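You operate a simulated robot arm through the tools that you are given. There is no shell and no other tool. Be economical: measure what you need, move in short steps, check, and stop when the job is done.

Carry out the task below with a simulated two-armed robot. There is one attempt and no reset: what you move stays moved.

JOB
Swap the board's bobbin with the fewest printed metres for the 60 m one.
Fine: the 60 m one stands on the bench top; board switch off before the swap and on again after; same seat; the one you take out goes on the bench top. Set down upright: what you pick out.
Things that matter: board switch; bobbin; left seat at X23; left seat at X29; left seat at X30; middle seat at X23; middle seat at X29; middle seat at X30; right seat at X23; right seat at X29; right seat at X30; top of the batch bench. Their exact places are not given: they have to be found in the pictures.

It is judged by the outcome, as a careful person would: the job done as asked, and still so three seconds after it is handed in. It fails if anything else is knocked over, pushed out of place, dropped, spilled or broken.

ROBOT AND FRAMES
Two 7-joint arms with two-finger parallel grippers on one trunk, on a base that drives. Base frame: it is fixed to the floor where the robot stands at the start and does not move with it; the origin is under the middle of the robot, x ahead of it, y to its left, z up. Units: mm, rad, N and s.
The left shoulder is at the start at [50, 187, 1060], the right one opposite. With the tool pointing down near the work surface each hand reaches from about 100 to 340 mm from the robot's upright axis, wherever it stands, measured 20 degrees to its own side. Places, roughly: board switch [800, -100, 700]; left seat at X23 [500, -300, 700]; left seat at X29 [600, -300, 700]; left seat at X30 [700, -300, 700]; middle seat at X23 [500, -400, 700]; middle seat at X29 [600, -400, 700]; middle seat at X30 [700, -400, 700]; right seat at X23 [500, -500, 700]; right seat at X29 [600, -500, 700]; right seat at X30 [700, -500, 700]; top of the batch bench [700, -800, 700]. Payload 3.43 kg a hand.
The TCP of each hand is the grasp point between the finger pads, 30 mm short of the fingertips. In the tool frame z runs along the fingers and y along their closing line. Largest opening 94 mm; finger width 28, thickness 10; the body of the gripper, 50 by 96 mm, starts 55 mm behind the TCP.
Orientation is told as [roll, pitch, yaw] about the base's x, y, z axes, in that order, counted from this pose: with the fingers straight down and closing along the base's y, the tool's x points along the base's -x, its y along +y and its z along -z.

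CONTROLS
- The arms move only by the tool move_arm. It takes "left_plan", "right_plan" or both (then of equal length, played together; a hand with none holds still); each is a list of rows, each a list of 7 numbers: the opening, from 0 (shut) to 1 (fully open), then the shift along the tool's x, y, z in mm, then the turn, a rotation vector about the tool's x, y, z in rad. In form: [[hand, dx, dy, dz, rx, ry, rz], ...]. A call has 1 to 8 rows; each row is the pose to reach, as a shift and turn from the pose commanded when the call began, along the tool's axes at that moment. Rows are played at 5 a second. More than 50 mm and 0.15 rad between two rows, or a gripper value outside its range, and nothing of the call is played. Where a pose cannot be reached the arm comes as near as it can. A force on the tool above 40 N (or 10 N above the force at the start of the call, whichever is more), or a blocked arm, ends the call early, and 0.2 s more pass. The fingers move at their own pace (about 153 mm/s each) and stop on an object; they squeeze with about 42 N. The grip force told is the motor's: it shows also when the fingers shut on nothing. Time passes only in rows, and 0.2 s behind the last, so rows that repeat a pose let the fingers close. It gives the time, the measured TCP pose, the force on the tool (base axes), the opening and the grip force at its end, in the units of the frame above (readings bear some noise), with the torque about the TCP (base axes, N m) and any sound that the robot's microphone picked up.
- Cameras (640 x 400 px; columns grow to the right, rows downward): "scene" is now at [119.9, -42.9, 1216.9]; the picture's right is [-0.40, -0.92, 0.00], its down [-0.57, 0.25, -0.79] and it looks along [0.72, -0.31, -0.62] (base axes); focal length 224 px, centre (320, 200). "left" rides on the left gripper at [76, -14, -102] in its tool frame; the picture's right is [0.18, 0.98, 0.00], its down [-0.75, 0.14, -0.64] and it looks along [-0.63, 0.12, 0.77] (tool axes); focal length 243 px, centre (320, 200). "right" rides on the right gripper at [76, 14, -103] in its tool frame; the picture's right is [-0.18, 0.98, 0.00], its down [-0.75, -0.14, -0.64] and it looks along [-0.63, -0.12, 0.77] (tool axes); focal length 243 px, centre (320, 200).
- capture(camera): a new picture of that camera. The clock stands still meanwhile.
- lift_body(by): slides the trunk up (or, below 0, down) by that many mm; the arms and the scene camera ride with it, the base frame stays. It gives what a move gives, with no picture.
- roll_base(legs): drives the robot by 1 to 6 legs, each [ahead, left, turn to the left] in mm, mm and rad, along the robot's own axes; the way and the turn of a leg run together, so that a leg with both is an arc; at most 1500 mm and 3.142 rad a leg. The arms and the cameras ride along, it lands a little off, and it stops where it bumps. It gives what a move gives.
- turn_head(pan, tilt): turns the head with the scene camera to pan (to the left, within 1.396 rad either way) and tilt (down, from -0.506 to 1.204), counted from straight ahead of the robot. It gives what a move gives.
- locate(camera, pixels): for up to 12 pixels [column, row] of the newest picture of that camera ("zoom" is the newest enlarged one), the place [x, y, z] in the base frame of the surface seen there, good to about 2 mm, but the place of the scene camera against the robot may be out by one fixed shift of up to 25 mm in any direction. The clock stands still meanwhile.
- inspect(camera, box): a new picture of the part [left, top, right, bottom] of that camera's present view, enlarged. The clock stands still meanwhile.
- job_done(): hands the job in; it is judged then, once.

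Go step by step. Measure first, check grasps and placings, and put right what went wrong. The budget is 80 turns and 62 pictures, counting those below and the enlarged ones. Unless the task says otherwise, let go and move clear before handing in, and close with one line.

The tools are called after ">>>" as a command line: name --argument value ..., lists and objects as JSON in quotes. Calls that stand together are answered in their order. move_arm: Moves the arms, as the interface text tells. Its arguments: {"type":"object","properties":{"left_plan":{"type":"array","items":{"type":"array","items":{"type":"number"}}},"right_plan":{"type":"array","items":{"type":"array","items":{"type":"number"}}}},"required":[]} The other tools are called the same way: lift_body (by) slides the trunk up or down; roll_base (legs) drives the base; turn_head (pan, tilt) turns the head that bears the scene camera; capture (camera) takes a picture; locate (camera, pixels) gives the place of the surface under pixels of a picture; inspect (camera, box) takes an enlarged picture of a part of a camera's view; job_done () hands the job in.

At the start:

```text
t: 0.0
left_position: [399.8, -53.7, 1085.4]
left_ee_rot: [0.001, 0.001, 0.003]
left_wrist_force: [0.2, 0.5, -0.3]
left_wrist_torque: [0.02, 0.0, 0.01]
left_grip_width: 93.9
left_finger_force: 0.1
right_position: [302.2, -354.8, 1035.3]
right_ee_rot: [-0.001, -0.002, -0.002]
right_wrist_force: [0.2, 0.6, 0.7]
right_wrist_torque: [0.03, 0.0, 0.0]
right_grip_width: 94.1
right_finger_force: 0.0
trunk travel left (down, up): [-275.0, 157.0]
robot x, y, heading: [0.4, -1.7, 0.0]
head pan, tilt: [-0.408, 0.663]
```

scene: 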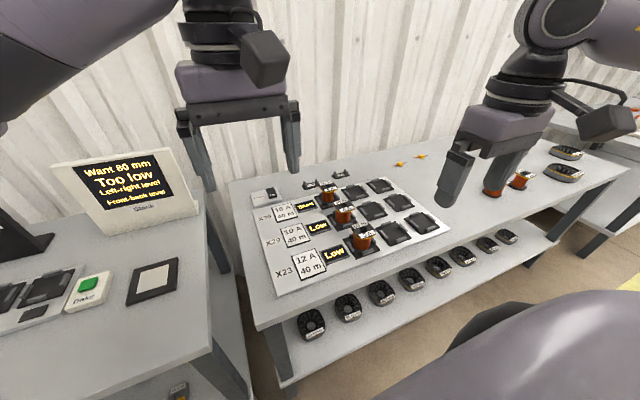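
right: 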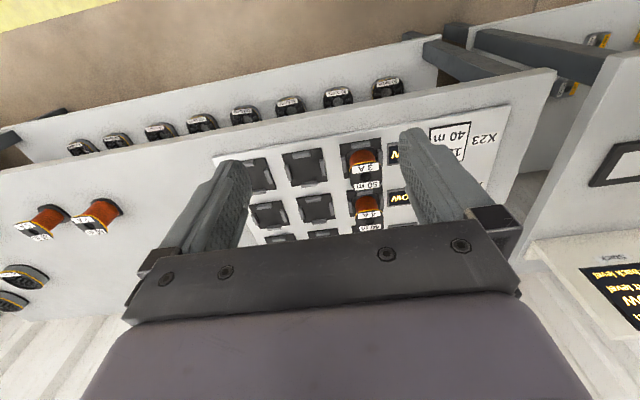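
left: 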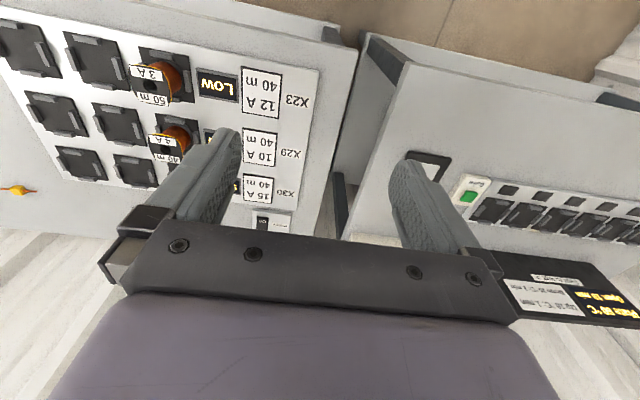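

The scene shows a board with three bobbins in the left column (about (330,197), (345,212), (362,240)) and loose ones on the right at (493,190), (520,180). I'll enlarge both areas to read the labels.

>>> inspect --camera "scene" --box '[240, 160, 440, 285]'

>>> inspect --camera "left" --box '[0, 10, 320, 250]'

>>> inspect --camera "right" --box '[0, 180, 160, 330]'

>>> inspect --camera "scene" --box '[470, 130, 630, 230]'

```text
3.20 times, centred on (340, 222) of scene
```

zoom: 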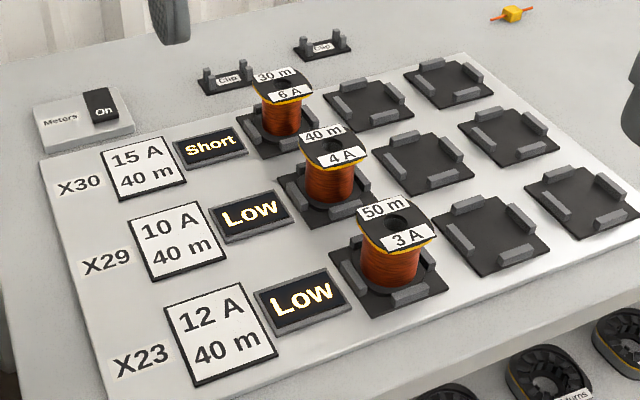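

```text
1.67 times, centred on (160, 130) of left
```

zoom: 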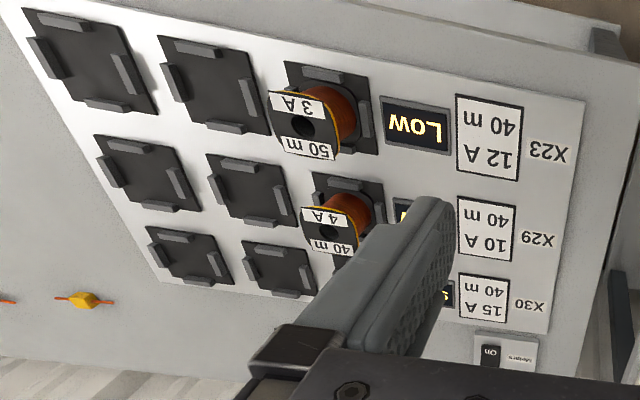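

```text
2.67 times, centred on (80, 255) of right
```

zoom: 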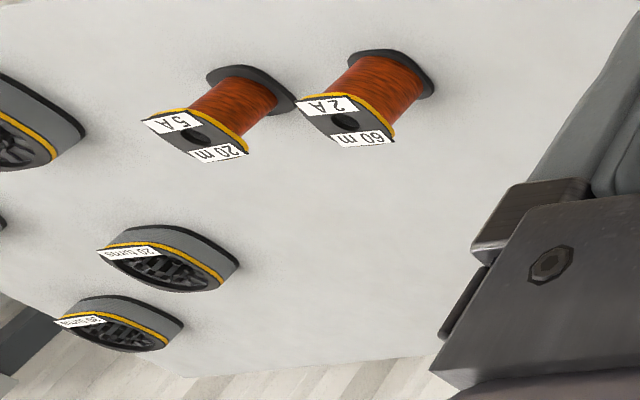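

```text
4.00 times, centred on (550, 180) of scene
```

zoom: 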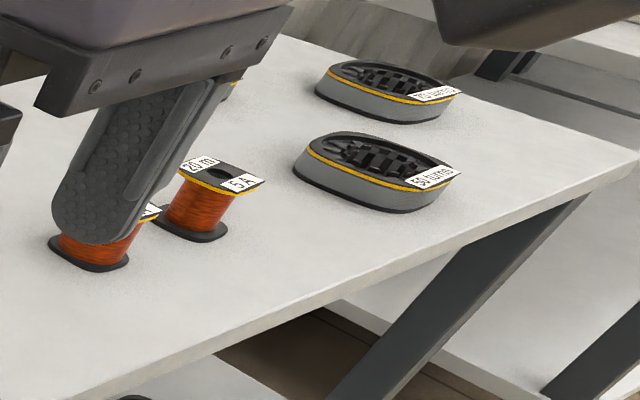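

The fewest metres on the board is the 30 m at X30's left seat; the 60 m is the nearer of the two loose bobbins. I'll locate these with the wrist cameras (no fixed shift) and the scene camera.

>>> locate --camera "right" --pixels '[[84, 229], [107, 201], [30, 235], [366, 205], [358, 162], [270, 216], [315, 208], [85, 215], [50, 255], [305, 167], [120, 250]]'

>>> locate --camera "scene" --pixels '[[328, 187], [343, 208], [363, 231], [356, 192], [371, 209], [392, 232], [271, 192], [265, 197], [310, 184], [341, 175]]'

>>> locate --camera "left" --pixels '[[262, 223], [268, 222], [155, 82], [165, 145], [135, 173], [80, 163], [115, 123], [52, 113], [97, 60], [20, 190]]'

```text
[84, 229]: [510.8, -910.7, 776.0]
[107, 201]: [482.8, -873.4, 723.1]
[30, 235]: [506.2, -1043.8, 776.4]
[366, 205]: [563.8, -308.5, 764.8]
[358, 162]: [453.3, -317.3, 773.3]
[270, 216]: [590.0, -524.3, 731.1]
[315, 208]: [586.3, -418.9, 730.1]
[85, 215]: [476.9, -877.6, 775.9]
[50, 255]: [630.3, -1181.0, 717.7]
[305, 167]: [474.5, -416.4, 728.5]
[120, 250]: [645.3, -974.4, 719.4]
```

```text
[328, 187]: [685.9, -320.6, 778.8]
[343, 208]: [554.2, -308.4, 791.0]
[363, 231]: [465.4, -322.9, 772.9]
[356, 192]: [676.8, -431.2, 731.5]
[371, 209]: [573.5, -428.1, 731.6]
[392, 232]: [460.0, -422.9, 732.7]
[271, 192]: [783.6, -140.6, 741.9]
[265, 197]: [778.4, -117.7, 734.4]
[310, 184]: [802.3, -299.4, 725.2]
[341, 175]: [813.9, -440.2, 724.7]
```

```text
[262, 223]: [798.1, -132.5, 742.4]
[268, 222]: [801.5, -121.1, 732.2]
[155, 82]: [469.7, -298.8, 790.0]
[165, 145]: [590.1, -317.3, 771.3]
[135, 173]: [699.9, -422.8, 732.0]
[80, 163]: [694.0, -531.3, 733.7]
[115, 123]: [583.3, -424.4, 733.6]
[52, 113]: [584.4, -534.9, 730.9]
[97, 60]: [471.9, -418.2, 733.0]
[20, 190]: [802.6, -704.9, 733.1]
```

The 30 m sits at about (699,-312), the 60 m at about (490,-890), the switch at about (800,-128). Next I check the bench's front edge to see how far the robot can drive in.

>>> locate --camera "right" --pixels '[[30, 165], [200, 138], [400, 100], [540, 75], [140, 145], [245, 118], [60, 110], [200, 60], [430, 60]]'

>>> turn_head --pan -0.6 --tilt 1.1

>>> capture --camera "scene"

```text
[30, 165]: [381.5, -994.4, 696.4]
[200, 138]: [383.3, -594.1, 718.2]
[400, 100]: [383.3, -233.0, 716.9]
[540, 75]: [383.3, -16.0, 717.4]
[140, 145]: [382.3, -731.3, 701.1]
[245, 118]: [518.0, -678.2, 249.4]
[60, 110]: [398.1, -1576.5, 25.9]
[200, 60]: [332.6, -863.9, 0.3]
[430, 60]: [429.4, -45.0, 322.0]
```

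```text
t: 0.9
left_position: [398.5, -54.9, 1084.8]
left_ee_rot: [0.0, 0.001, 0.001]
left_wrist_force: [-0.6, -0.1, -0.1]
left_wrist_torque: [0.02, -0.01, 0.01]
left_grip_width: 93.8
left_finger_force: 0.1
right_position: [301.1, -353.8, 1035.6]
right_ee_rot: [0.0, 0.002, -0.001]
right_wrist_force: [0.7, -0.2, -0.1]
right_wrist_torque: [0.0, 0.04, 0.01]
right_grip_width: 94.0
right_finger_force: 0.0
trunk travel left (down, up): [-275.0, 157.0]
robot x, y, heading: [-1.6, 2.7, 0.002]
head pan, tilt: [-0.6, 1.1]
```

```text
54 pictures are left
```

scene: 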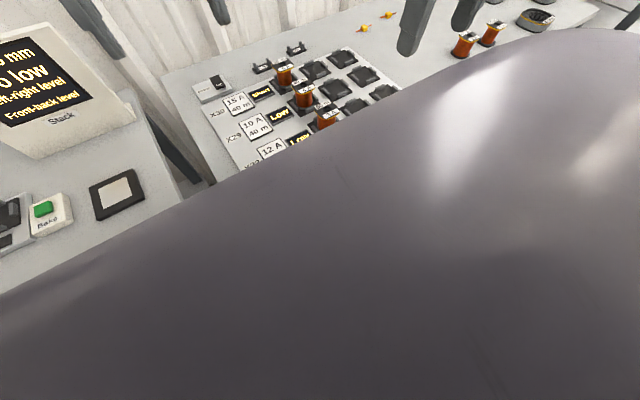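

The body fills the lower picture; I locate points on its outline to know how far it juts forward, relative to the bench edge at x=383.

>>> locate --camera "scene" --pixels '[[200, 220], [320, 185], [420, 130], [520, 70], [320, 300], [100, 320], [600, 100], [20, 310], [250, 300], [450, 250]]'

>>> turn_head --pan 0.6 --tilt 1.1

>>> capture --camera "scene"

```text
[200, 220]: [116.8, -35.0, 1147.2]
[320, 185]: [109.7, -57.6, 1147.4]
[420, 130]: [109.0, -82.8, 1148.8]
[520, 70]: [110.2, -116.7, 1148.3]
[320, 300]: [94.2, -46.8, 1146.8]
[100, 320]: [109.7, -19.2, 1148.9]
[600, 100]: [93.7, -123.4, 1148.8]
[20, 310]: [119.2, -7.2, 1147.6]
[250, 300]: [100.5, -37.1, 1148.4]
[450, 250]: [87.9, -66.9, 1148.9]
```

```text
t: 2.3
left_position: [399.6, -54.9, 1085.9]
left_ee_rot: [0.001, -0.002, 0.002]
left_wrist_force: [-0.2, 0.0, -0.7]
left_wrist_torque: [-0.02, 0.0, -0.01]
left_grip_width: 93.6
left_finger_force: 0.0
right_position: [302.5, -355.4, 1035.5]
right_ee_rot: [0.0, 0.0, -0.001]
right_wrist_force: [0.9, 0.2, 0.4]
right_wrist_torque: [0.0, 0.0, -0.02]
right_grip_width: 94.2
right_finger_force: 0.0
trunk travel left (down, up): [-275.0, 157.0]
robot x, y, heading: [-2.5, 1.5, 0.002]
head pan, tilt: [0.6, 1.1]
```

```text
53 pictures are left
```

scene: 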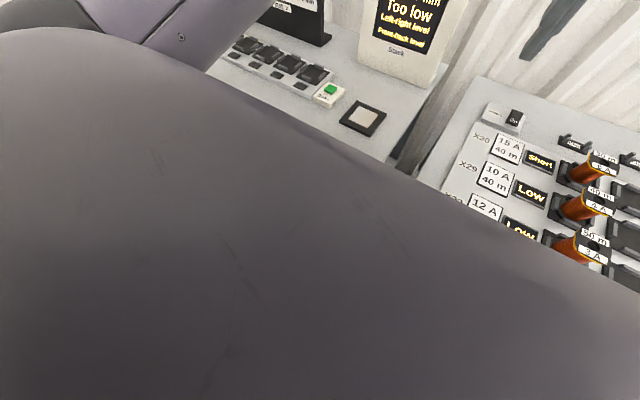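

The torso front is at about x=118. I check the lower shelf's front edge in the right camera (line from (0,125) to (440,30)) and then try driving ahead in small steps.

>>> locate --camera "right" --pixels '[[245, 76], [245, 84], [150, 100], [350, 54], [350, 62], [20, 140], [400, 36]]'

>>> roll_base --legs '[[60, 0, 0]]'

```text
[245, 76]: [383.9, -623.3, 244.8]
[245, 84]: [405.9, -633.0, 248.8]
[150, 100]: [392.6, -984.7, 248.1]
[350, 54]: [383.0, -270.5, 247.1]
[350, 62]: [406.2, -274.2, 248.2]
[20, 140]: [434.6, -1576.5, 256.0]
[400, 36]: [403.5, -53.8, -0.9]
```

```text
t: 3.5
left_position: [457.6, -54.5, 1085.4]
left_ee_rot: [0.001, 0.0, 0.003]
left_wrist_force: [-0.3, 0.2, 0.4]
left_wrist_torque: [0.03, 0.04, 0.03]
left_grip_width: 94.0
left_finger_force: 0.1
right_position: [358.6, -354.8, 1036.0]
right_ee_rot: [0.001, 0.001, 0.0]
right_wrist_force: [0.0, -0.1, 0.5]
right_wrist_torque: [0.01, 0.0, 0.01]
right_grip_width: 94.2
right_finger_force: 0.0
trunk travel left (down, up): [-275.0, 157.0]
robot x, y, heading: [59.1, 1.9, -0.004]
head pan, tilt: [0.6, 1.1]
stopped in leg 1: the robot was blocked; the commanded pose is now the measured one
```

The base is blocked at x≈59, so I must reach about 640–740 mm ahead. I back off slightly and test how far the right arm reaches forward at height.

>>> roll_base --legs '[[-9, 0, 0]]'

>>> move_arm --right_plan '[[1, -50, 0, 0, 0, 0, 0], [1, -100, 0, 0, 0, 0, 0], [1, -150, 0, 0, 0, 0, 0], [1, -200, 0, 0, 0, 0, 0], [1, -250, 0, 0, 0, 0, 0], [1, -300, 0, 0, 0, 0, 0], [1, -340, 0, 0, 0, 0, 0]]'

```text
t: 4.2
left_position: [447.7, -54.6, 1085.1]
left_ee_rot: [0.0, 0.0, 0.002]
left_wrist_force: [-0.1, 0.2, -0.6]
left_wrist_torque: [0.02, -0.03, 0.01]
left_grip_width: 93.8
left_finger_force: 0.0
right_position: [349.3, -356.1, 1035.4]
right_ee_rot: [0.0, 0.0, 0.0]
right_wrist_force: [0.4, 0.2, 0.5]
right_wrist_torque: [0.01, 0.01, -0.01]
right_grip_width: 94.0
right_finger_force: 0.0
trunk travel left (down, up): [-275.0, 157.0]
robot x, y, heading: [49.0, 1.4, -0.006]
head pan, tilt: [0.6, 1.1]
```

```text
t: 5.8
left_position: [449.9, -56.4, 1084.9]
left_ee_rot: [0.002, 0.002, 0.003]
left_wrist_force: [-0.1, 0.4, -0.1]
left_wrist_torque: [0.02, 0.02, 0.0]
left_grip_width: 94.3
left_finger_force: 0.1
right_position: [618.4, -358.5, 1030.2]
right_ee_rot: [0.0, -0.001, -0.003]
right_wrist_force: [-0.4, 0.4, 0.6]
right_wrist_torque: [0.02, -0.01, 0.0]
right_grip_width: 94.3
right_finger_force: 0.1
right hand out of reach, approached as far as the arm can: row 6, 7
trunk travel left (down, up): [-275.0, 157.0]
robot x, y, heading: [46.6, -0.1, -0.001]
head pan, tilt: [0.6, 1.1]
```

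The right arm reaches about 550 mm from its shoulder with the tool down, so turning the robot left will bring the right shoulder toward the bench. I first draw both arms back, then back off, turn and shift right.

>>> move_arm --right_plan '[[1, 50, 0, 0, 0, 0, 0], [1, 100, 0, 0, 0, 0, 0], [1, 150, 0, 0, 0, 0, 0], [1, 200, 0, 0, 0, 0, 0], [1, 240, 0, 0, 0, 0, 0]]' --left_plan '[[1, 40, 0, 0, 0, 0, 0], [1, 80, 20, 0, 0, 0, 0], [1, 110, 50, 0, 0, 0, 0], [1, 130, 90, 0, 0, 0, 0], [1, 140, 130, 0, 0, 0, 0]]'

>>> roll_base --legs '[[-120, 0, 0], [0, 0, 0.7], [-128, -153, 0]]'

>>> turn_head --pan -0.9 --tilt 0.7

>>> capture --camera "scene"

```text
t: 7.0
left_position: [305.6, 77.2, 1083.7]
left_ee_rot: [0.0, 0.0, 0.004]
left_wrist_force: [-0.1, 0.1, -1.3]
left_wrist_torque: [-0.01, 0.04, -0.04]
left_grip_width: 94.0
left_finger_force: 0.1
right_position: [376.3, -355.2, 1030.5]
right_ee_rot: [0.0, 0.0, -0.001]
right_wrist_force: [0.9, -0.6, 0.6]
right_wrist_torque: [0.01, 0.01, 0.02]
right_grip_width: 94.4
right_finger_force: 0.1
trunk travel left (down, up): [-275.0, 157.0]
robot x, y, heading: [44.7, 5.6, 0.003]
head pan, tilt: [0.6, 1.1]
```

```text
t: 11.7
left_position: [75.9, 23.3, 1084.0]
left_ee_rot: [0.001, 0.0, 0.708]
left_wrist_force: [0.1, 0.4, 0.6]
left_wrist_torque: [0.01, 0.02, 0.0]
left_grip_width: 94.0
left_finger_force: 0.0
right_position: [408.3, -260.5, 1032.1]
right_ee_rot: [0.001, -0.001, 0.702]
right_wrist_force: [0.7, 0.0, 0.4]
right_wrist_torque: [0.02, 0.01, 0.02]
right_grip_width: 94.0
right_finger_force: 0.1
trunk travel left (down, up): [-275.0, 157.0]
robot x, y, heading: [-68.9, -198.6, 0.708]
head pan, tilt: [0.6, 1.1]
```

```text
t: 13.3
left_position: [79.9, 26.6, 1082.8]
left_ee_rot: [0.0, 0.003, 0.73]
left_wrist_force: [68.4, 21.0, -15.4]
left_wrist_torque: [-1.77, 7.78, 2.76]
left_grip_width: 94.0
left_finger_force: 0.1
right_position: [409.4, -259.3, 1032.0]
right_ee_rot: [0.001, 0.0, 0.702]
right_wrist_force: [0.6, 0.1, 0.6]
right_wrist_torque: [0.01, 0.02, 0.03]
right_grip_width: 94.2
right_finger_force: 0.1
trunk travel left (down, up): [-275.0, 157.0]
robot x, y, heading: [-73.0, -201.7, 0.705]
head pan, tilt: [-0.901, 0.7]
```

```text
52 pictures are left
```

scene: 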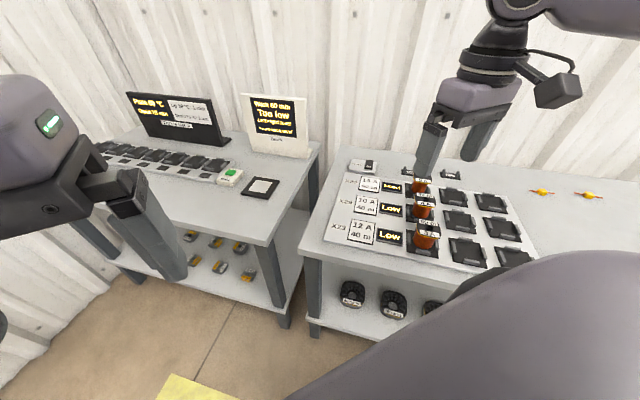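

The left hand feels 68 N — likely the head brushed it. I move the left hand outward and ahead from the head.

>>> move_arm --left_plan '[[1, -30, 30, 0, 0, 0, 0], [1, -50, 70, 0, 0, 0, 0], [1, -60, 110, 0, 0, 0, 0], [1, -60, 150, 0, 0, 0, 0]]'

>>> roll_base --legs '[[61, -52, 0]]'

```text
t: 14.3
left_position: [23.4, 176.6, 1085.4]
left_ee_rot: [0.0, 0.0, 0.706]
left_wrist_force: [-0.1, -0.1, -0.2]
left_wrist_torque: [0.0, 0.03, 0.01]
left_grip_width: 93.9
left_finger_force: 0.0
right_position: [408.8, -260.7, 1031.5]
right_ee_rot: [-0.001, -0.001, 0.705]
right_wrist_force: [-0.6, 1.0, -0.5]
right_wrist_torque: [-0.02, -0.01, 0.0]
right_grip_width: 93.8
right_finger_force: 0.0
trunk travel left (down, up): [-275.0, 157.0]
robot x, y, heading: [-71.2, -202.3, 0.703]
head pan, tilt: [-0.901, 0.7]
```

```text
t: 15.4
left_position: [104.3, 179.0, 1084.9]
left_ee_rot: [0.001, 0.002, 0.708]
left_wrist_force: [0.7, -0.2, -0.2]
left_wrist_torque: [0.05, -0.01, 0.02]
left_grip_width: 93.8
left_finger_force: 0.1
right_position: [489.1, -259.0, 1031.1]
right_ee_rot: [0.001, -0.001, 0.703]
right_wrist_force: [-0.3, -0.5, -0.3]
right_wrist_torque: [0.0, 0.05, -0.01]
right_grip_width: 94.0
right_finger_force: 0.1
trunk travel left (down, up): [-275.0, 157.0]
robot x, y, heading: [10.8, -201.0, 0.707]
head pan, tilt: [-0.901, 0.7]
```

The contact is gone and the base is at x≈11 with heading 0.7. I advance another 40 mm.

>>> roll_base --legs '[[30, -26, 0]]'

```text
t: 16.3
left_position: [143.8, 178.3, 1083.3]
left_ee_rot: [0.0, 0.003, 0.708]
left_wrist_force: [-0.3, -0.6, 0.4]
left_wrist_torque: [0.0, 0.0, -0.02]
left_grip_width: 94.1
left_finger_force: 0.1
right_position: [530.2, -259.2, 1031.4]
right_ee_rot: [0.0, 0.0, 0.704]
right_wrist_force: [1.0, 0.1, -0.9]
right_wrist_torque: [-0.03, 0.03, 0.0]
right_grip_width: 93.9
right_finger_force: 0.0
trunk travel left (down, up): [-275.0, 157.0]
robot x, y, heading: [46.3, -198.0, 0.701]
head pan, tilt: [-0.901, 0.7]
```

Now close enough: right shoulder is near (204,-309). I look at the switch and the X30 seat more closely.

>>> inspect --camera "scene" --box '[320, 130, 480, 230]'

>>> capture --camera "right"

```text
4.00 times, centred on (400, 180) of scene
```

zoom: 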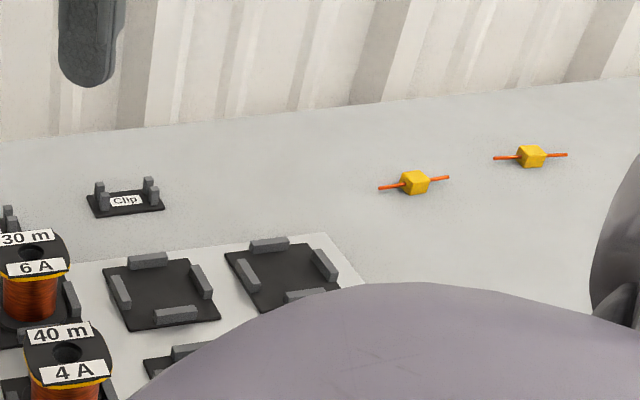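

```text
50 pictures are left
```

right: 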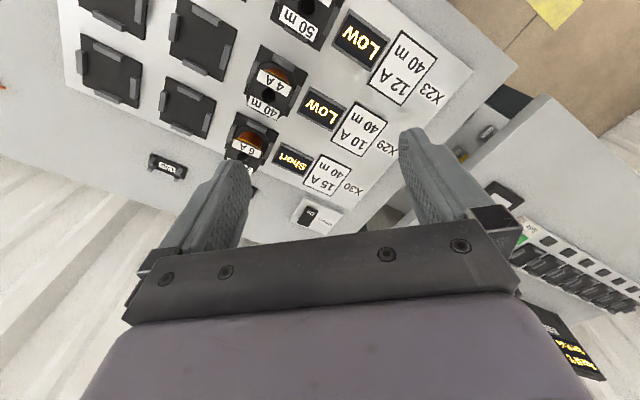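

The right camera sees the switch at (315,215), the 30 m at (250,140), and the seats; I measure these and enlarge.

>>> locate --camera "right" --pixels '[[311, 213], [325, 220], [304, 216], [258, 137], [246, 155], [232, 145], [273, 75], [187, 108], [110, 70], [166, 167], [60, 200], [100, 260]]'

>>> inspect --camera "right" --box '[210, 90, 370, 250]'

```text
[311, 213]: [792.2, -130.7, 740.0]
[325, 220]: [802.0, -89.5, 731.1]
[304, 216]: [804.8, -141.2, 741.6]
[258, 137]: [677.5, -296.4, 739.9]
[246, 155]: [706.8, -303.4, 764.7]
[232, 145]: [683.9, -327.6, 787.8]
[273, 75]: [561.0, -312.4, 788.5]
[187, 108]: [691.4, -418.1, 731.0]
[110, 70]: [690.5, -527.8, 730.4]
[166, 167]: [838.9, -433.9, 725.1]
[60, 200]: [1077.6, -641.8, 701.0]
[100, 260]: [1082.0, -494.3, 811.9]
```

```text
2.50 times, centred on (290, 170) of right
```

zoom: 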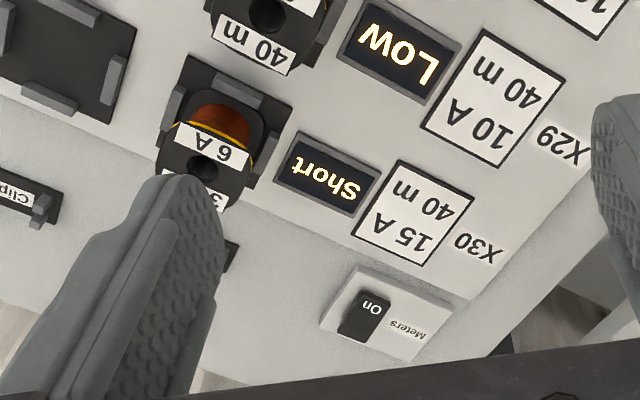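

The switch rocker is at about (798,-133,741). I drive 150 mm to +y so the right shoulder is behind it.

>>> roll_base --legs '[[97, 115, 0]]'

```text
t: 18.0
left_position: [142.9, 327.9, 1084.6]
left_ee_rot: [0.0, 0.001, 0.709]
left_wrist_force: [0.3, 0.3, 0.1]
left_wrist_torque: [0.04, -0.01, 0.0]
left_grip_width: 93.9
left_finger_force: 0.1
right_position: [528.3, -109.5, 1031.8]
right_ee_rot: [-0.001, 0.0, 0.705]
right_wrist_force: [0.0, 0.7, -0.7]
right_wrist_torque: [-0.01, -0.03, 0.0]
right_grip_width: 94.0
right_finger_force: 0.1
trunk travel left (down, up): [-275.0, 157.0]
robot x, y, heading: [47.4, -50.4, 0.711]
head pan, tilt: [-0.901, 0.7]
```

Now I square the tool to yaw 0 and shut the fingers.

>>> move_arm --right_plan '[[0, 0, 0, 0, 0, 0, 0.14], [0, 0, 0, 0, 0, 0, 0.28], [0, 0, 0, 0, 0, 0, 0.42], [0, 0, 0, 0, 0, 0, 0.56], [0, 0, 0, 0, 0, 0, 0.705]]'

>>> move_arm --right_plan '[[0, -30, -4, 20, 0, -0.1, 0], [0, -60, -8, 40, 0, -0.2, 0], [0, -90, -12, 60, 0, -0.3, 0], [0, -120, -16, 80, 0, -0.4, 0], [0, -150, -20, 100, 0, -0.5, 0], [0, -180, -22, 120, 0, -0.6, 0]]'

>>> capture --camera "right"

```text
t: 19.2
left_position: [142.4, 329.1, 1085.6]
left_ee_rot: [0.001, 0.0, 0.709]
left_wrist_force: [-0.6, 0.4, 0.1]
left_wrist_torque: [0.0, -0.02, -0.02]
left_grip_width: 94.0
left_finger_force: 0.0
right_position: [527.5, -108.3, 1032.6]
right_ee_rot: [0.0, -0.001, -0.002]
right_wrist_force: [-0.1, 0.1, -0.2]
right_wrist_torque: [0.0, 0.01, 0.05]
right_grip_width: 0.0
right_finger_force: 32.8
trunk travel left (down, up): [-275.0, 157.0]
robot x, y, heading: [49.6, -49.2, 0.705]
head pan, tilt: [-0.901, 0.7]
```

```text
t: 20.6
left_position: [142.2, 328.3, 1085.5]
left_ee_rot: [0.001, 0.003, 0.709]
left_wrist_force: [1.2, -0.4, -0.2]
left_wrist_torque: [-0.02, 0.0, -0.05]
left_grip_width: 93.8
left_finger_force: 0.0
right_position: [709.9, -131.2, 910.5]
right_ee_rot: [0.001, -0.6, 0.0]
right_wrist_force: [1.1, -0.8, -0.3]
right_wrist_torque: [-0.01, 0.0, -0.02]
right_grip_width: 0.0
right_finger_force: 32.8
trunk travel left (down, up): [-275.0, 157.0]
robot x, y, heading: [43.6, -53.5, 0.709]
head pan, tilt: [-0.901, 0.7]
```

```text
48 pictures are left
```

right: 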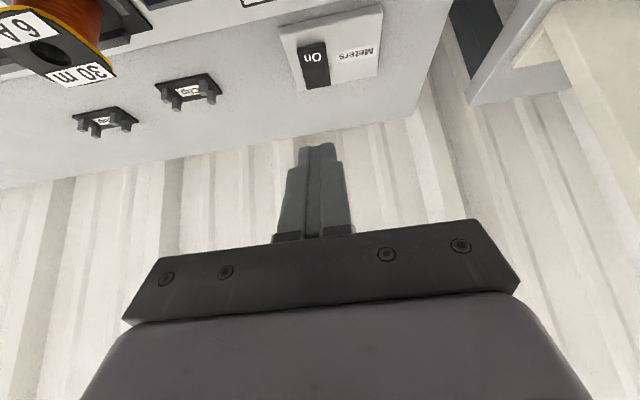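

The switch is well in view at (315,65). I enlarge and measure the rocker's shape.

>>> inspect --camera "right" --box '[270, 0, 398, 100]'

>>> locate --camera "right" --pixels '[[311, 45], [313, 52], [315, 60], [317, 68], [318, 76], [320, 85], [303, 45], [324, 45], [330, 82], [306, 88], [293, 70], [350, 55]]'

```text
4.00 times, centred on (334, 50) of right
```

zoom: 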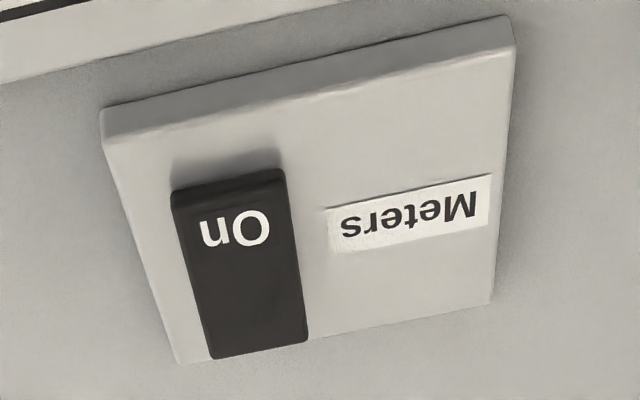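

```text
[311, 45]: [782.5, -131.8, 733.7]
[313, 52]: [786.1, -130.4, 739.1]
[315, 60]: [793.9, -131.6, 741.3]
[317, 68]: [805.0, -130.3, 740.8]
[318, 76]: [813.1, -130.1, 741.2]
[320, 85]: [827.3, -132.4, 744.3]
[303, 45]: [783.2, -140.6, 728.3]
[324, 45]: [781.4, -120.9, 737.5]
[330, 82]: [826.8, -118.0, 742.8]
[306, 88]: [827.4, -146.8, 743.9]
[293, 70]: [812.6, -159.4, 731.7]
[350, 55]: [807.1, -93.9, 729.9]
```

The rocker runs from x≈786 (z≈738) to x≈828 (z≈744) at y≈-131, far end raised: "On" near end is pressed. I bring the shut fingertips above the far end.

>>> move_arm --right_plan '[[0, -6, 0, 37, 0, 0, 0], [0, -12, 0, 75, 0, 0, 0], [0, -18, 0, 112, 0, 0, 0], [0, -24, 0, 150, 0, 0, 0]]'

>>> capture --camera "right"

```text
t: 21.6
left_position: [143.4, 328.0, 1084.5]
left_ee_rot: [0.0, 0.002, 0.71]
left_wrist_force: [0.1, 0.0, -0.2]
left_wrist_torque: [-0.01, -0.01, 0.02]
left_grip_width: 94.1
left_finger_force: 0.0
right_position: [811.6, -129.7, 801.7]
right_ee_rot: [0.0, -0.6, 0.0]
right_wrist_force: [0.7, -0.3, 0.2]
right_wrist_torque: [0.01, 0.0, 0.02]
right_grip_width: 0.0
right_finger_force: 32.9
trunk travel left (down, up): [-275.0, 157.0]
robot x, y, heading: [44.5, -53.3, 0.703]
head pan, tilt: [-0.901, 0.7]
```

```text
46 pictures are left
```

right: 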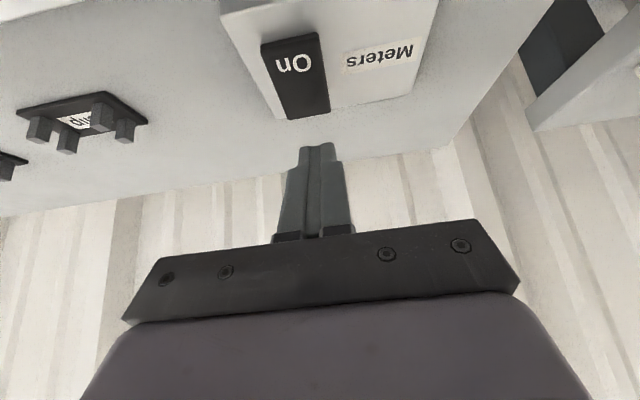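

Fingertips are about 25 mm above the rocker's far end. I press straight down in small rows.

>>> move_arm --right_plan '[[0, 9, -1, 13, 0, 0, 0], [0, 13, -1, 18, 0, 0, 0], [0, 15, -1, 22, 0, 0, 0], [0, 17, -1, 25, 0, 0, 0], [0, 19, -1, 28, 0, 0, 0], [0, 20.5, -1, 30, 0, 0, 0]]'

>>> capture --camera "right"

```text
t: 23.0
left_position: [138.9, 327.9, 1084.8]
left_ee_rot: [-0.004, -0.004, 0.707]
left_wrist_force: [0.1, -0.4, 0.4]
left_wrist_torque: [0.02, -0.03, -0.02]
left_grip_width: 94.2
left_finger_force: 0.0
right_position: [812.5, -129.7, 774.7]
right_ee_rot: [0.005, -0.613, -0.002]
right_wrist_force: [-5.3, -4.5, 37.0]
right_wrist_torque: [-0.15, -0.02, -0.01]
right_grip_width: 0.0
right_finger_force: 33.2
trunk travel left (down, up): [-275.0, 157.0]
robot x, y, heading: [45.2, -51.7, 0.704]
head pan, tilt: [-0.901, 0.7]
```

```text
45 pictures are left
```

right: 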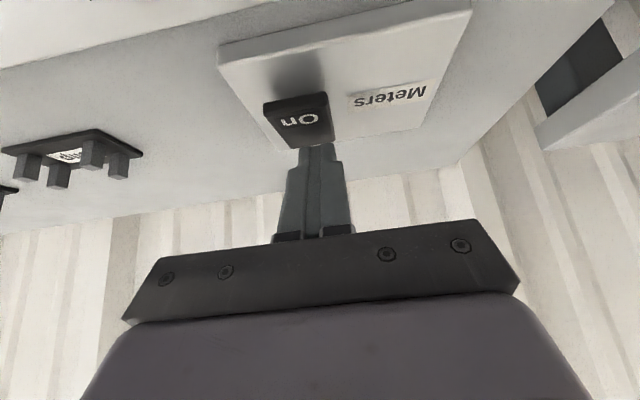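

Contact at 37 N; the label still reads "On". I lift off 40 mm and look.

>>> move_arm --right_plan '[[0, -14, 0, -20, 0, 0, 0], [0, -32, 0, -45, 0, 0, 0]]'

>>> inspect --camera "right" --box '[200, 0, 456, 160]'

>>> capture --camera "scene"

```text
t: 23.6
left_position: [143.0, 327.7, 1083.5]
left_ee_rot: [0.001, -0.001, 0.71]
left_wrist_force: [-0.1, -0.3, 0.4]
left_wrist_torque: [0.02, -0.04, 0.04]
left_grip_width: 93.7
left_finger_force: 0.0
right_position: [812.8, -132.1, 819.4]
right_ee_rot: [-0.004, -0.596, 0.002]
right_wrist_force: [0.2, -0.6, 0.5]
right_wrist_torque: [0.01, 0.01, -0.03]
right_grip_width: 0.0
right_finger_force: 32.7
trunk travel left (down, up): [-275.0, 157.0]
robot x, y, heading: [47.4, -50.6, 0.706]
head pan, tilt: [-0.901, 0.7]
```

```text
2.50 times, centred on (328, 80) of right
```

zoom: 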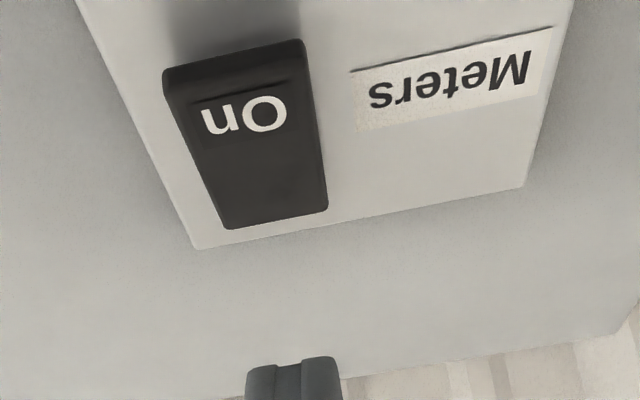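

```text
43 pictures are left
```

scene: 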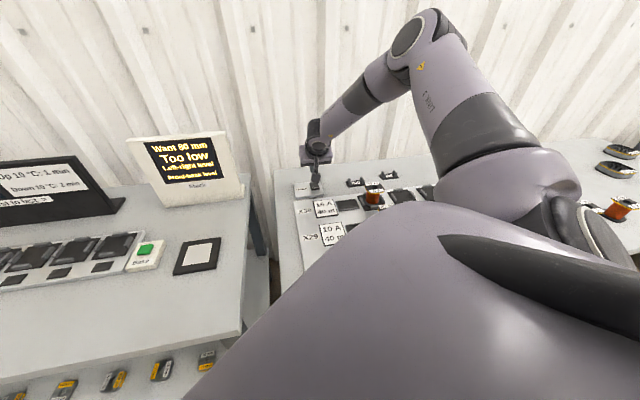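

The rocker now has its near ("On") end raised, and the X30 display at (347,204) looks dark. I enlarge to confirm the meters are off.

>>> inspect --camera "scene" --box '[280, 160, 440, 260]'

```text
4.00 times, centred on (360, 210) of scene
```

zoom: 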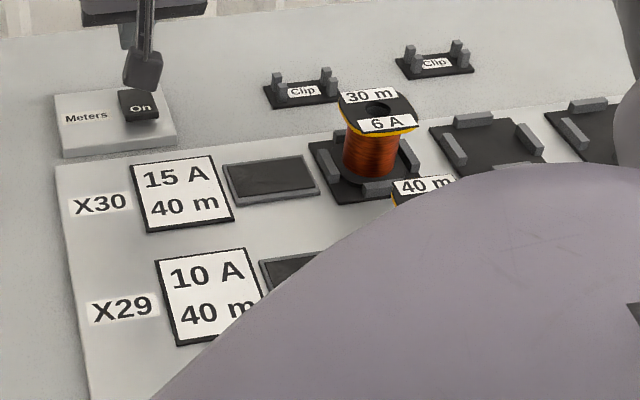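

Displays are dark: the board is off. I lift the arm clear, straighten the tool and open, then drive back to y≈-200 in front of the 30 m bobbin.

>>> move_arm --right_plan '[[0, 5, 0, -36, 0, 0, 0], [0, 10, 0, -70, 0, 0.12, 0], [0, 15, 0, -105, 0, 0.24, 0], [0.5, 20, 0, -140, 0, 0.36, 0], [1, 27, 0, -178, 0, 0.48, 0], [1, 27, 0, -178, 0, 0.6, 0]]'

>>> roll_base --legs '[[-100, -119, 0]]'

>>> capture --camera "right"

```text
t: 25.0
left_position: [143.1, 327.8, 1085.3]
left_ee_rot: [0.0, 0.001, 0.707]
left_wrist_force: [0.0, -0.5, -0.3]
left_wrist_torque: [-0.02, 0.03, 0.02]
left_grip_width: 93.8
left_finger_force: 0.0
right_position: [691.7, -133.4, 952.6]
right_ee_rot: [0.001, 0.003, 0.001]
right_wrist_force: [-0.5, 0.3, 0.0]
right_wrist_torque: [0.01, -0.02, 0.0]
right_grip_width: 94.2
right_finger_force: 0.0
trunk travel left (down, up): [-275.0, 157.0]
robot x, y, heading: [47.0, -50.6, 0.705]
head pan, tilt: [-0.901, 0.7]
```

```text
t: 26.7
left_position: [143.0, 173.5, 1084.5]
left_ee_rot: [0.001, -0.001, 0.709]
left_wrist_force: [0.5, 0.5, 0.7]
left_wrist_torque: [0.0, -0.02, -0.01]
left_grip_width: 94.0
left_finger_force: 0.1
right_position: [692.7, -287.6, 952.5]
right_ee_rot: [-0.001, 0.001, -0.002]
right_wrist_force: [0.7, -0.6, -0.3]
right_wrist_torque: [0.0, -0.01, 0.0]
right_grip_width: 94.0
right_finger_force: 0.1
trunk travel left (down, up): [-275.0, 157.0]
robot x, y, heading: [51.5, -203.5, 0.704]
head pan, tilt: [-0.901, 0.7]
```

```text
41 pictures are left
```

right: 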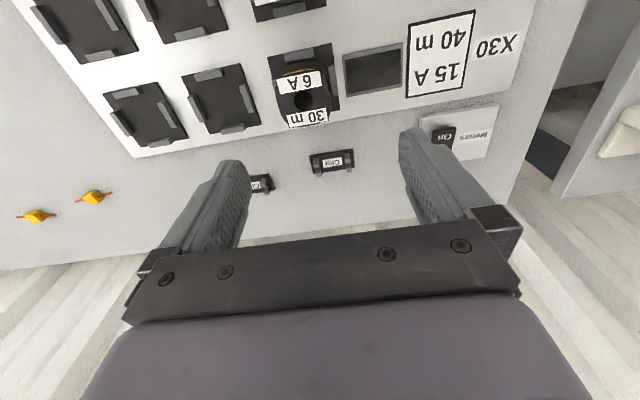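

The bobbin's top is at (304,98). I measure its hole centre, edges, and the seat's clips.

>>> inspect --camera "right" --box '[180, 30, 356, 140]'

>>> locate --camera "right" --pixels '[[278, 99], [331, 97], [303, 88], [306, 122], [287, 100], [320, 100], [217, 99], [192, 103], [245, 95], [208, 76], [233, 129], [265, 150]]'

```text
3.64 times, centred on (268, 85) of right
```

zoom: 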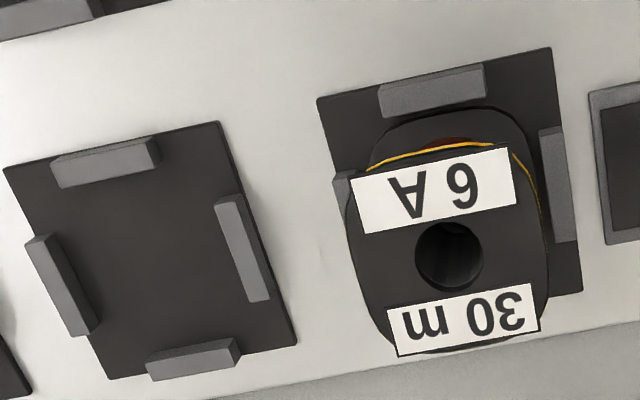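

```text
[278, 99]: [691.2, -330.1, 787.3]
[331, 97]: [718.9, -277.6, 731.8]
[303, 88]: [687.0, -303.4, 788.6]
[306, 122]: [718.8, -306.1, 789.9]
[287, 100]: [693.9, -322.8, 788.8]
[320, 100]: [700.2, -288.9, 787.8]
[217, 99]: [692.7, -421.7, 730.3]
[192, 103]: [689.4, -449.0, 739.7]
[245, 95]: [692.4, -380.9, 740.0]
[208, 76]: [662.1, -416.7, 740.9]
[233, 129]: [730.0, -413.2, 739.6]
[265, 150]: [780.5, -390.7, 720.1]
```

Top flange spans roughly y −331…−283 at z≈788; clips top at z≈741. I refine the edges before descending.

>>> locate --camera "right" --pixels '[[276, 93], [328, 98], [329, 105], [276, 88], [302, 101], [326, 88], [310, 126], [300, 73], [298, 69]]'

>>> move_arm --right_plan '[[1, -3, -10, 40, 0, 0, 0], [1, -5, -19, 80, 0, 0, 0], [1, -5, -19, 110, 0, 0, 0]]'

>>> capture --camera "right"

```text
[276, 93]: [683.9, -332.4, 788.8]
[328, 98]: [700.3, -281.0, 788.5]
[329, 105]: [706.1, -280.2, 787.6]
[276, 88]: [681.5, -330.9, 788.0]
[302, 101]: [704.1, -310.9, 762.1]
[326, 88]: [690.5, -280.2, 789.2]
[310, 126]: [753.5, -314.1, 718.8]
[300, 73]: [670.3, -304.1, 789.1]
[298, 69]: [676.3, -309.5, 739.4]
```

```text
t: 27.5
left_position: [144.0, 172.8, 1085.5]
left_ee_rot: [-0.002, 0.001, 0.708]
left_wrist_force: [-1.1, -0.1, -0.1]
left_wrist_torque: [0.0, 0.04, 0.03]
left_grip_width: 94.2
left_finger_force: 0.1
right_position: [696.1, -305.8, 841.2]
right_ee_rot: [0.0, -0.001, 0.0]
right_wrist_force: [-0.1, -0.3, -0.3]
right_wrist_torque: [0.03, 0.0, 0.01]
right_grip_width: 94.0
right_finger_force: 0.1
trunk travel left (down, up): [-275.0, 157.0]
robot x, y, heading: [51.0, -202.4, 0.704]
head pan, tilt: [-0.901, 0.7]
```

```text
39 pictures are left
```

right: 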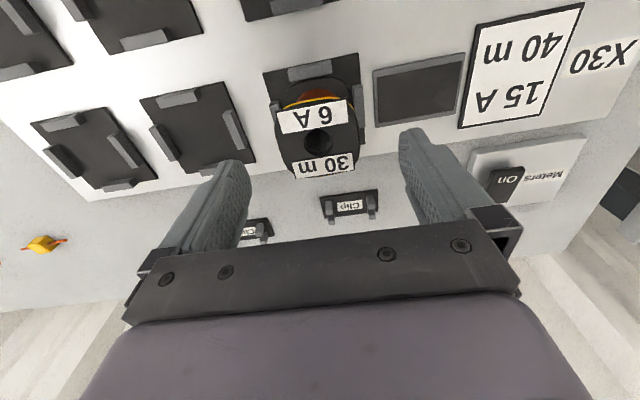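

The flange is about 52 mm wide, centred near (696,-306); the TCP stands right above it. I descend to z≈778 and close.

>>> move_arm --right_plan '[[1, 0, 0, 30, 0, 0, 0], [1, 0, 0, 50, 0, 0, 0], [1, 0, 0, 63, 0, 0, 0], [1, 0, 0, 63, 0, 0, 0], [0.4, 0, 0, 63, 0, 0, 0], [0.2, 0, 0, 63, 0, 0, 0], [0.2, 0, 0, 63, 0, 0, 0]]'

>>> capture --camera "right"

```text
t: 29.1
left_position: [142.2, 173.3, 1084.8]
left_ee_rot: [0.0, 0.001, 0.709]
left_wrist_force: [0.2, 0.1, 0.5]
left_wrist_torque: [-0.01, -0.04, 0.03]
left_grip_width: 94.0
left_finger_force: 0.1
right_position: [696.2, -306.2, 777.8]
right_ee_rot: [0.0, 0.0, -0.002]
right_wrist_force: [-0.1, -0.1, 0.1]
right_wrist_torque: [0.04, -0.01, 0.01]
right_grip_width: 59.3
right_finger_force: 41.3
trunk travel left (down, up): [-275.0, 157.0]
robot x, y, heading: [46.6, -205.6, 0.705]
head pan, tilt: [-0.901, 0.7]
```

```text
38 pictures are left
```

right: 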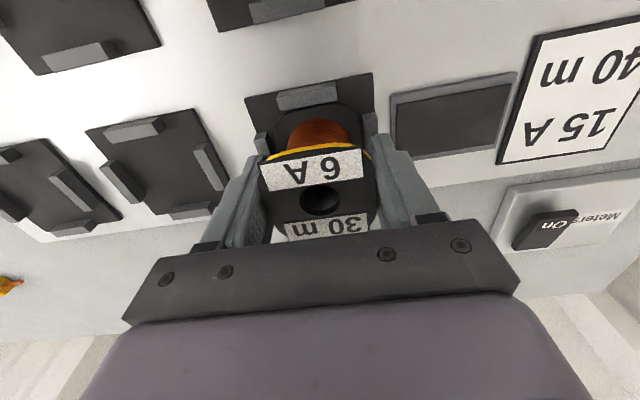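

Fingers stopped at 59 mm, a bit wider than my flange estimate of ~54. I enlarge to see whether they hold the flange or touch the clips.

>>> inspect --camera "right" --box '[220, 70, 420, 250]'

>>> locate --camera "right" --pixels '[[262, 180], [374, 178], [247, 180], [385, 160], [205, 150], [175, 125], [255, 138], [115, 170]]'

```text
2.22 times, centred on (320, 160) of right
```

zoom: 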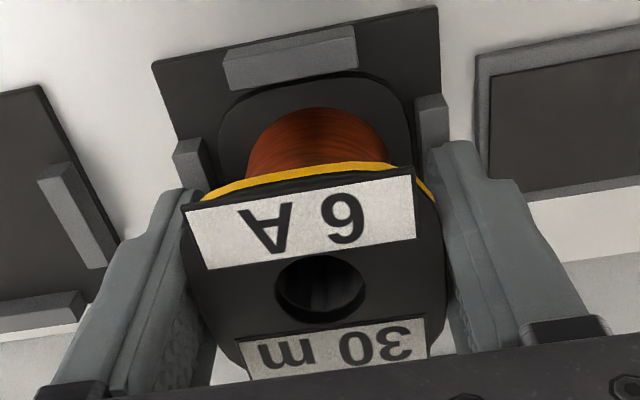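

```text
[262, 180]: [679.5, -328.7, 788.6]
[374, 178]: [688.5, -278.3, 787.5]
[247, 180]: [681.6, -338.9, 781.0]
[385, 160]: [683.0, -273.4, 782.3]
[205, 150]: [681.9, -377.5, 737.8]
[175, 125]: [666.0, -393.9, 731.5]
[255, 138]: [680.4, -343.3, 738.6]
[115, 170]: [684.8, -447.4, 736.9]
```

The flange appears to be between the pads, and the clips are below the tips. I try a small lift and check.

>>> move_arm --right_plan '[[0.2, 0, 0, -10, 0, 0, 0], [0.2, 0, 0, -25, 0, 0, 0]]'

>>> capture --camera "right"

```text
t: 29.7
left_position: [143.6, 172.5, 1084.0]
left_ee_rot: [0.0, 0.0, 0.708]
left_wrist_force: [-0.4, 0.4, 0.4]
left_wrist_torque: [0.04, -0.02, 0.01]
left_grip_width: 93.9
left_finger_force: 0.1
right_position: [696.5, -307.0, 803.9]
right_ee_rot: [0.001, 0.002, -0.003]
right_wrist_force: [0.9, -1.1, -2.2]
right_wrist_torque: [0.01, 0.03, 0.03]
right_grip_width: 59.2
right_finger_force: 42.5
trunk travel left (down, up): [-275.0, 157.0]
robot x, y, heading: [48.1, -202.6, 0.71]
head pan, tilt: [-0.901, 0.7]
```

```text
36 pictures are left
```

right: 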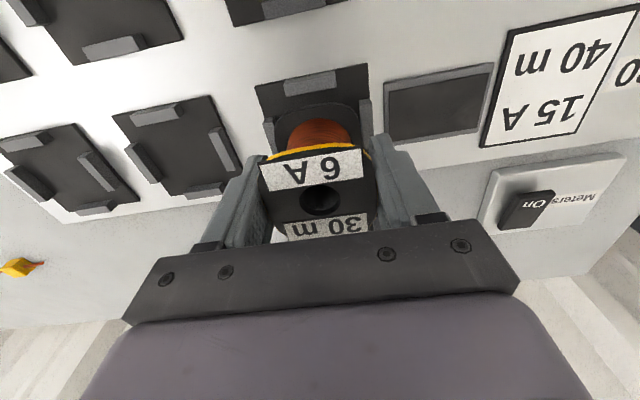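

The 30 m bobbin is held (59 mm, ~2 N). I raise it high and drive right along the bench to the free area beyond the board.

>>> move_arm --right_plan '[[0.2, 0, 0, -40, 0, 0, 0], [0.2, 0, 0, -80, 0, 0, 0], [0.2, 0, 0, -120, 0, 0, 0]]'

>>> roll_base --legs '[[-263, -310, 0]]'

>>> capture --camera "right"

>>> capture --camera "scene"

```text
t: 30.5
left_position: [143.0, 173.0, 1083.6]
left_ee_rot: [-0.001, 0.001, 0.709]
left_wrist_force: [-0.5, 0.3, -0.2]
left_wrist_torque: [-0.02, 0.03, 0.01]
left_grip_width: 94.0
left_finger_force: 0.0
right_position: [696.2, -305.8, 925.2]
right_ee_rot: [0.001, 0.0, -0.001]
right_wrist_force: [0.1, -0.3, -1.5]
right_wrist_torque: [0.0, 0.03, 0.0]
right_grip_width: 59.2
right_finger_force: 42.4
trunk travel left (down, up): [-275.0, 157.0]
robot x, y, heading: [47.1, -205.8, 0.704]
head pan, tilt: [-0.901, 0.7]
```

```text
t: 33.8
left_position: [144.1, -226.8, 1084.5]
left_ee_rot: [0.0, 0.001, 0.718]
left_wrist_force: [0.0, -0.2, -0.2]
left_wrist_torque: [0.0, -0.01, -0.01]
left_grip_width: 94.0
left_finger_force: 0.0
right_position: [702.4, -701.0, 924.1]
right_ee_rot: [0.0, 0.001, 0.009]
right_wrist_force: [0.0, 0.9, -2.5]
right_wrist_torque: [-0.02, 0.02, 0.0]
right_grip_width: 59.0
right_finger_force: 42.2
trunk travel left (down, up): [-275.0, 157.0]
robot x, y, heading: [48.1, -608.5, 0.711]
head pan, tilt: [-0.901, 0.7]
```

```text
35 pictures are left
```

right: 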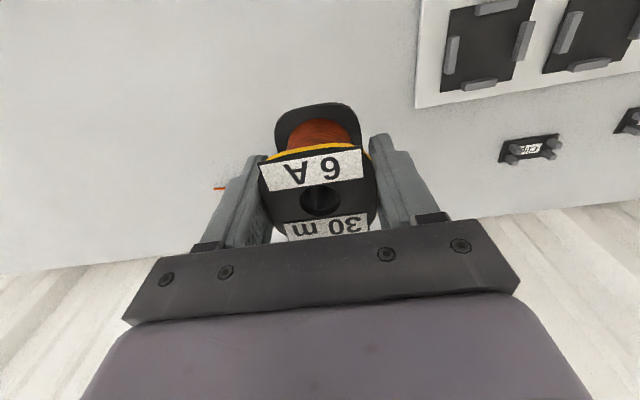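

```text
34 pictures are left
```

scene: 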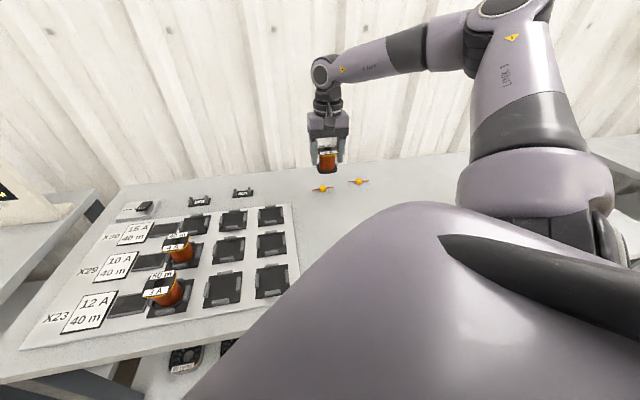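

I pull back to x≈600 and lower to just above the bench (expected contact at TCP z≈766).

>>> move_arm --right_plan '[[0.2, 50, 0, 0, 0, 0, 0], [0.2, 100, 0, 0, 0, 0, 0], [0.2, 100, 0, 50, 0, 0, 0], [0.2, 100, 0, 100, 0, 0, 0], [0.2, 100, 0, 140, 0, 0, 0], [0.2, 100, 0, 152, 0, 0, 0]]'

>>> move_arm --right_plan '[[0.2, 0, 0, 2, 0, 0, 0], [0.2, 0, 0, 4, 0, 0, 0], [0.2, 0, 0, 6, 0, 0, 0], [0.2, 0, 0, 7, 0, 0, 0]]'

```text
t: 35.1
left_position: [144.5, -226.4, 1084.3]
left_ee_rot: [0.0, 0.002, 0.72]
left_wrist_force: [0.5, 0.4, -0.2]
left_wrist_torque: [0.0, 0.0, -0.02]
left_grip_width: 94.1
left_finger_force: 0.1
right_position: [601.8, -701.0, 772.2]
right_ee_rot: [0.0, 0.001, 0.008]
right_wrist_force: [0.2, -0.1, -2.1]
right_wrist_torque: [0.01, -0.02, 0.01]
right_grip_width: 59.0
right_finger_force: 42.3
trunk travel left (down, up): [-275.0, 157.0]
robot x, y, heading: [50.8, -607.8, 0.713]
head pan, tilt: [-0.901, 0.7]
```

```text
t: 36.1
left_position: [144.1, -227.5, 1084.5]
left_ee_rot: [-0.001, -0.001, 0.717]
left_wrist_force: [-0.1, 0.1, -0.3]
left_wrist_torque: [0.01, 0.01, -0.02]
left_grip_width: 94.0
left_finger_force: 0.0
right_position: [602.2, -702.6, 765.4]
right_ee_rot: [0.001, 0.0, 0.009]
right_wrist_force: [-2.4, -3.0, 6.5]
right_wrist_torque: [0.09, 0.12, 0.07]
right_grip_width: 59.3
right_finger_force: 41.6
trunk travel left (down, up): [-275.0, 157.0]
robot x, y, heading: [51.3, -607.6, 0.714]
head pan, tilt: [-0.901, 0.7]
```

The bobbin touches the bench (+6.5 N). I let go and lift straight up.

>>> move_arm --right_plan '[[0.7, 0, 0, 0, 0, 0, 0], [1, 0, 0, 0, 0, 0, 0], [1, 0, 0, 0, 0, 0, 0], [1, 0, 0, -40, 0, 0, 0], [1, 0, 0, -80, 0, 0, 0], [1, 0, 0, -125, 0, 0, 0], [1, 0, 0, -170, 0, 0, 0]]'

>>> capture --camera "right"

```text
t: 37.8
left_position: [143.9, -226.0, 1084.1]
left_ee_rot: [-0.002, 0.0, 0.716]
left_wrist_force: [0.0, 0.4, -0.1]
left_wrist_torque: [0.0, 0.03, 0.01]
left_grip_width: 93.8
left_finger_force: 0.1
right_position: [600.2, -700.7, 936.8]
right_ee_rot: [0.001, 0.002, 0.011]
right_wrist_force: [-0.5, 0.1, 0.6]
right_wrist_torque: [-0.02, -0.01, 0.0]
right_grip_width: 93.7
right_finger_force: 0.2
trunk travel left (down, up): [-275.0, 157.0]
robot x, y, heading: [53.6, -605.1, 0.718]
head pan, tilt: [-0.901, 0.7]
```

```text
33 pictures are left
```

right: 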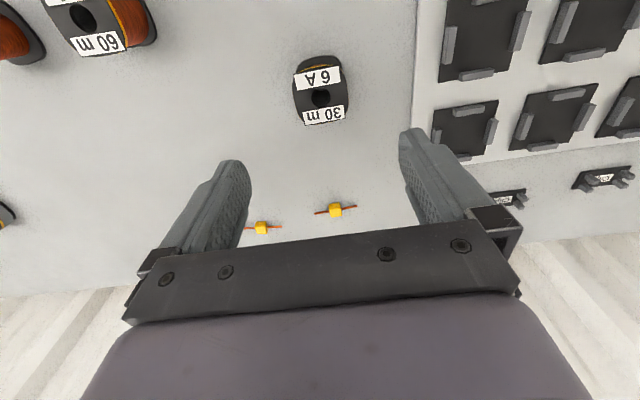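

The 30 m stands upright on the bench at (320,95). I move the hand over toward the 60 m bobbin, passing high.

>>> move_arm --right_plan '[[1, 25, -42, 0, 0, 0, 0], [1, 50, -84, 0, 0, 0, 0], [1, 75, -126, 0, 0, 0, 0], [1, 100, -165, 0, 0, 0, 0]]'

>>> capture --camera "right"

```text
t: 38.8
left_position: [143.4, -225.6, 1083.5]
left_ee_rot: [0.0, 0.0, 0.72]
left_wrist_force: [-0.5, 0.0, 0.0]
left_wrist_torque: [0.03, 0.02, 0.01]
left_grip_width: 93.9
left_finger_force: 0.1
right_position: [503.6, -867.0, 936.3]
right_ee_rot: [0.002, 0.001, 0.011]
right_wrist_force: [-0.2, -0.3, -0.4]
right_wrist_torque: [0.01, 0.0, 0.02]
right_grip_width: 94.0
right_finger_force: 0.2
trunk travel left (down, up): [-275.0, 157.0]
robot x, y, heading: [51.4, -605.3, 0.717]
head pan, tilt: [-0.901, 0.7]
```

```text
32 pictures are left
```

right: 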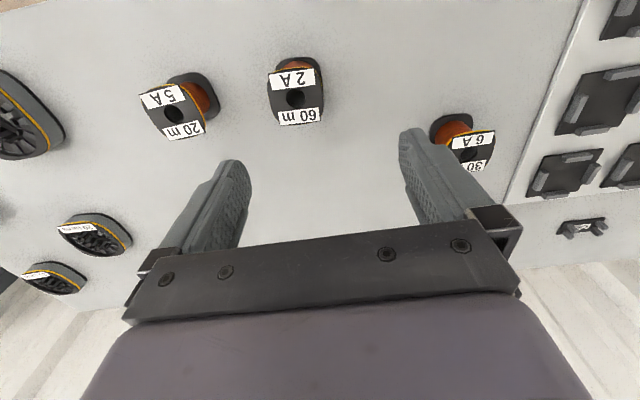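

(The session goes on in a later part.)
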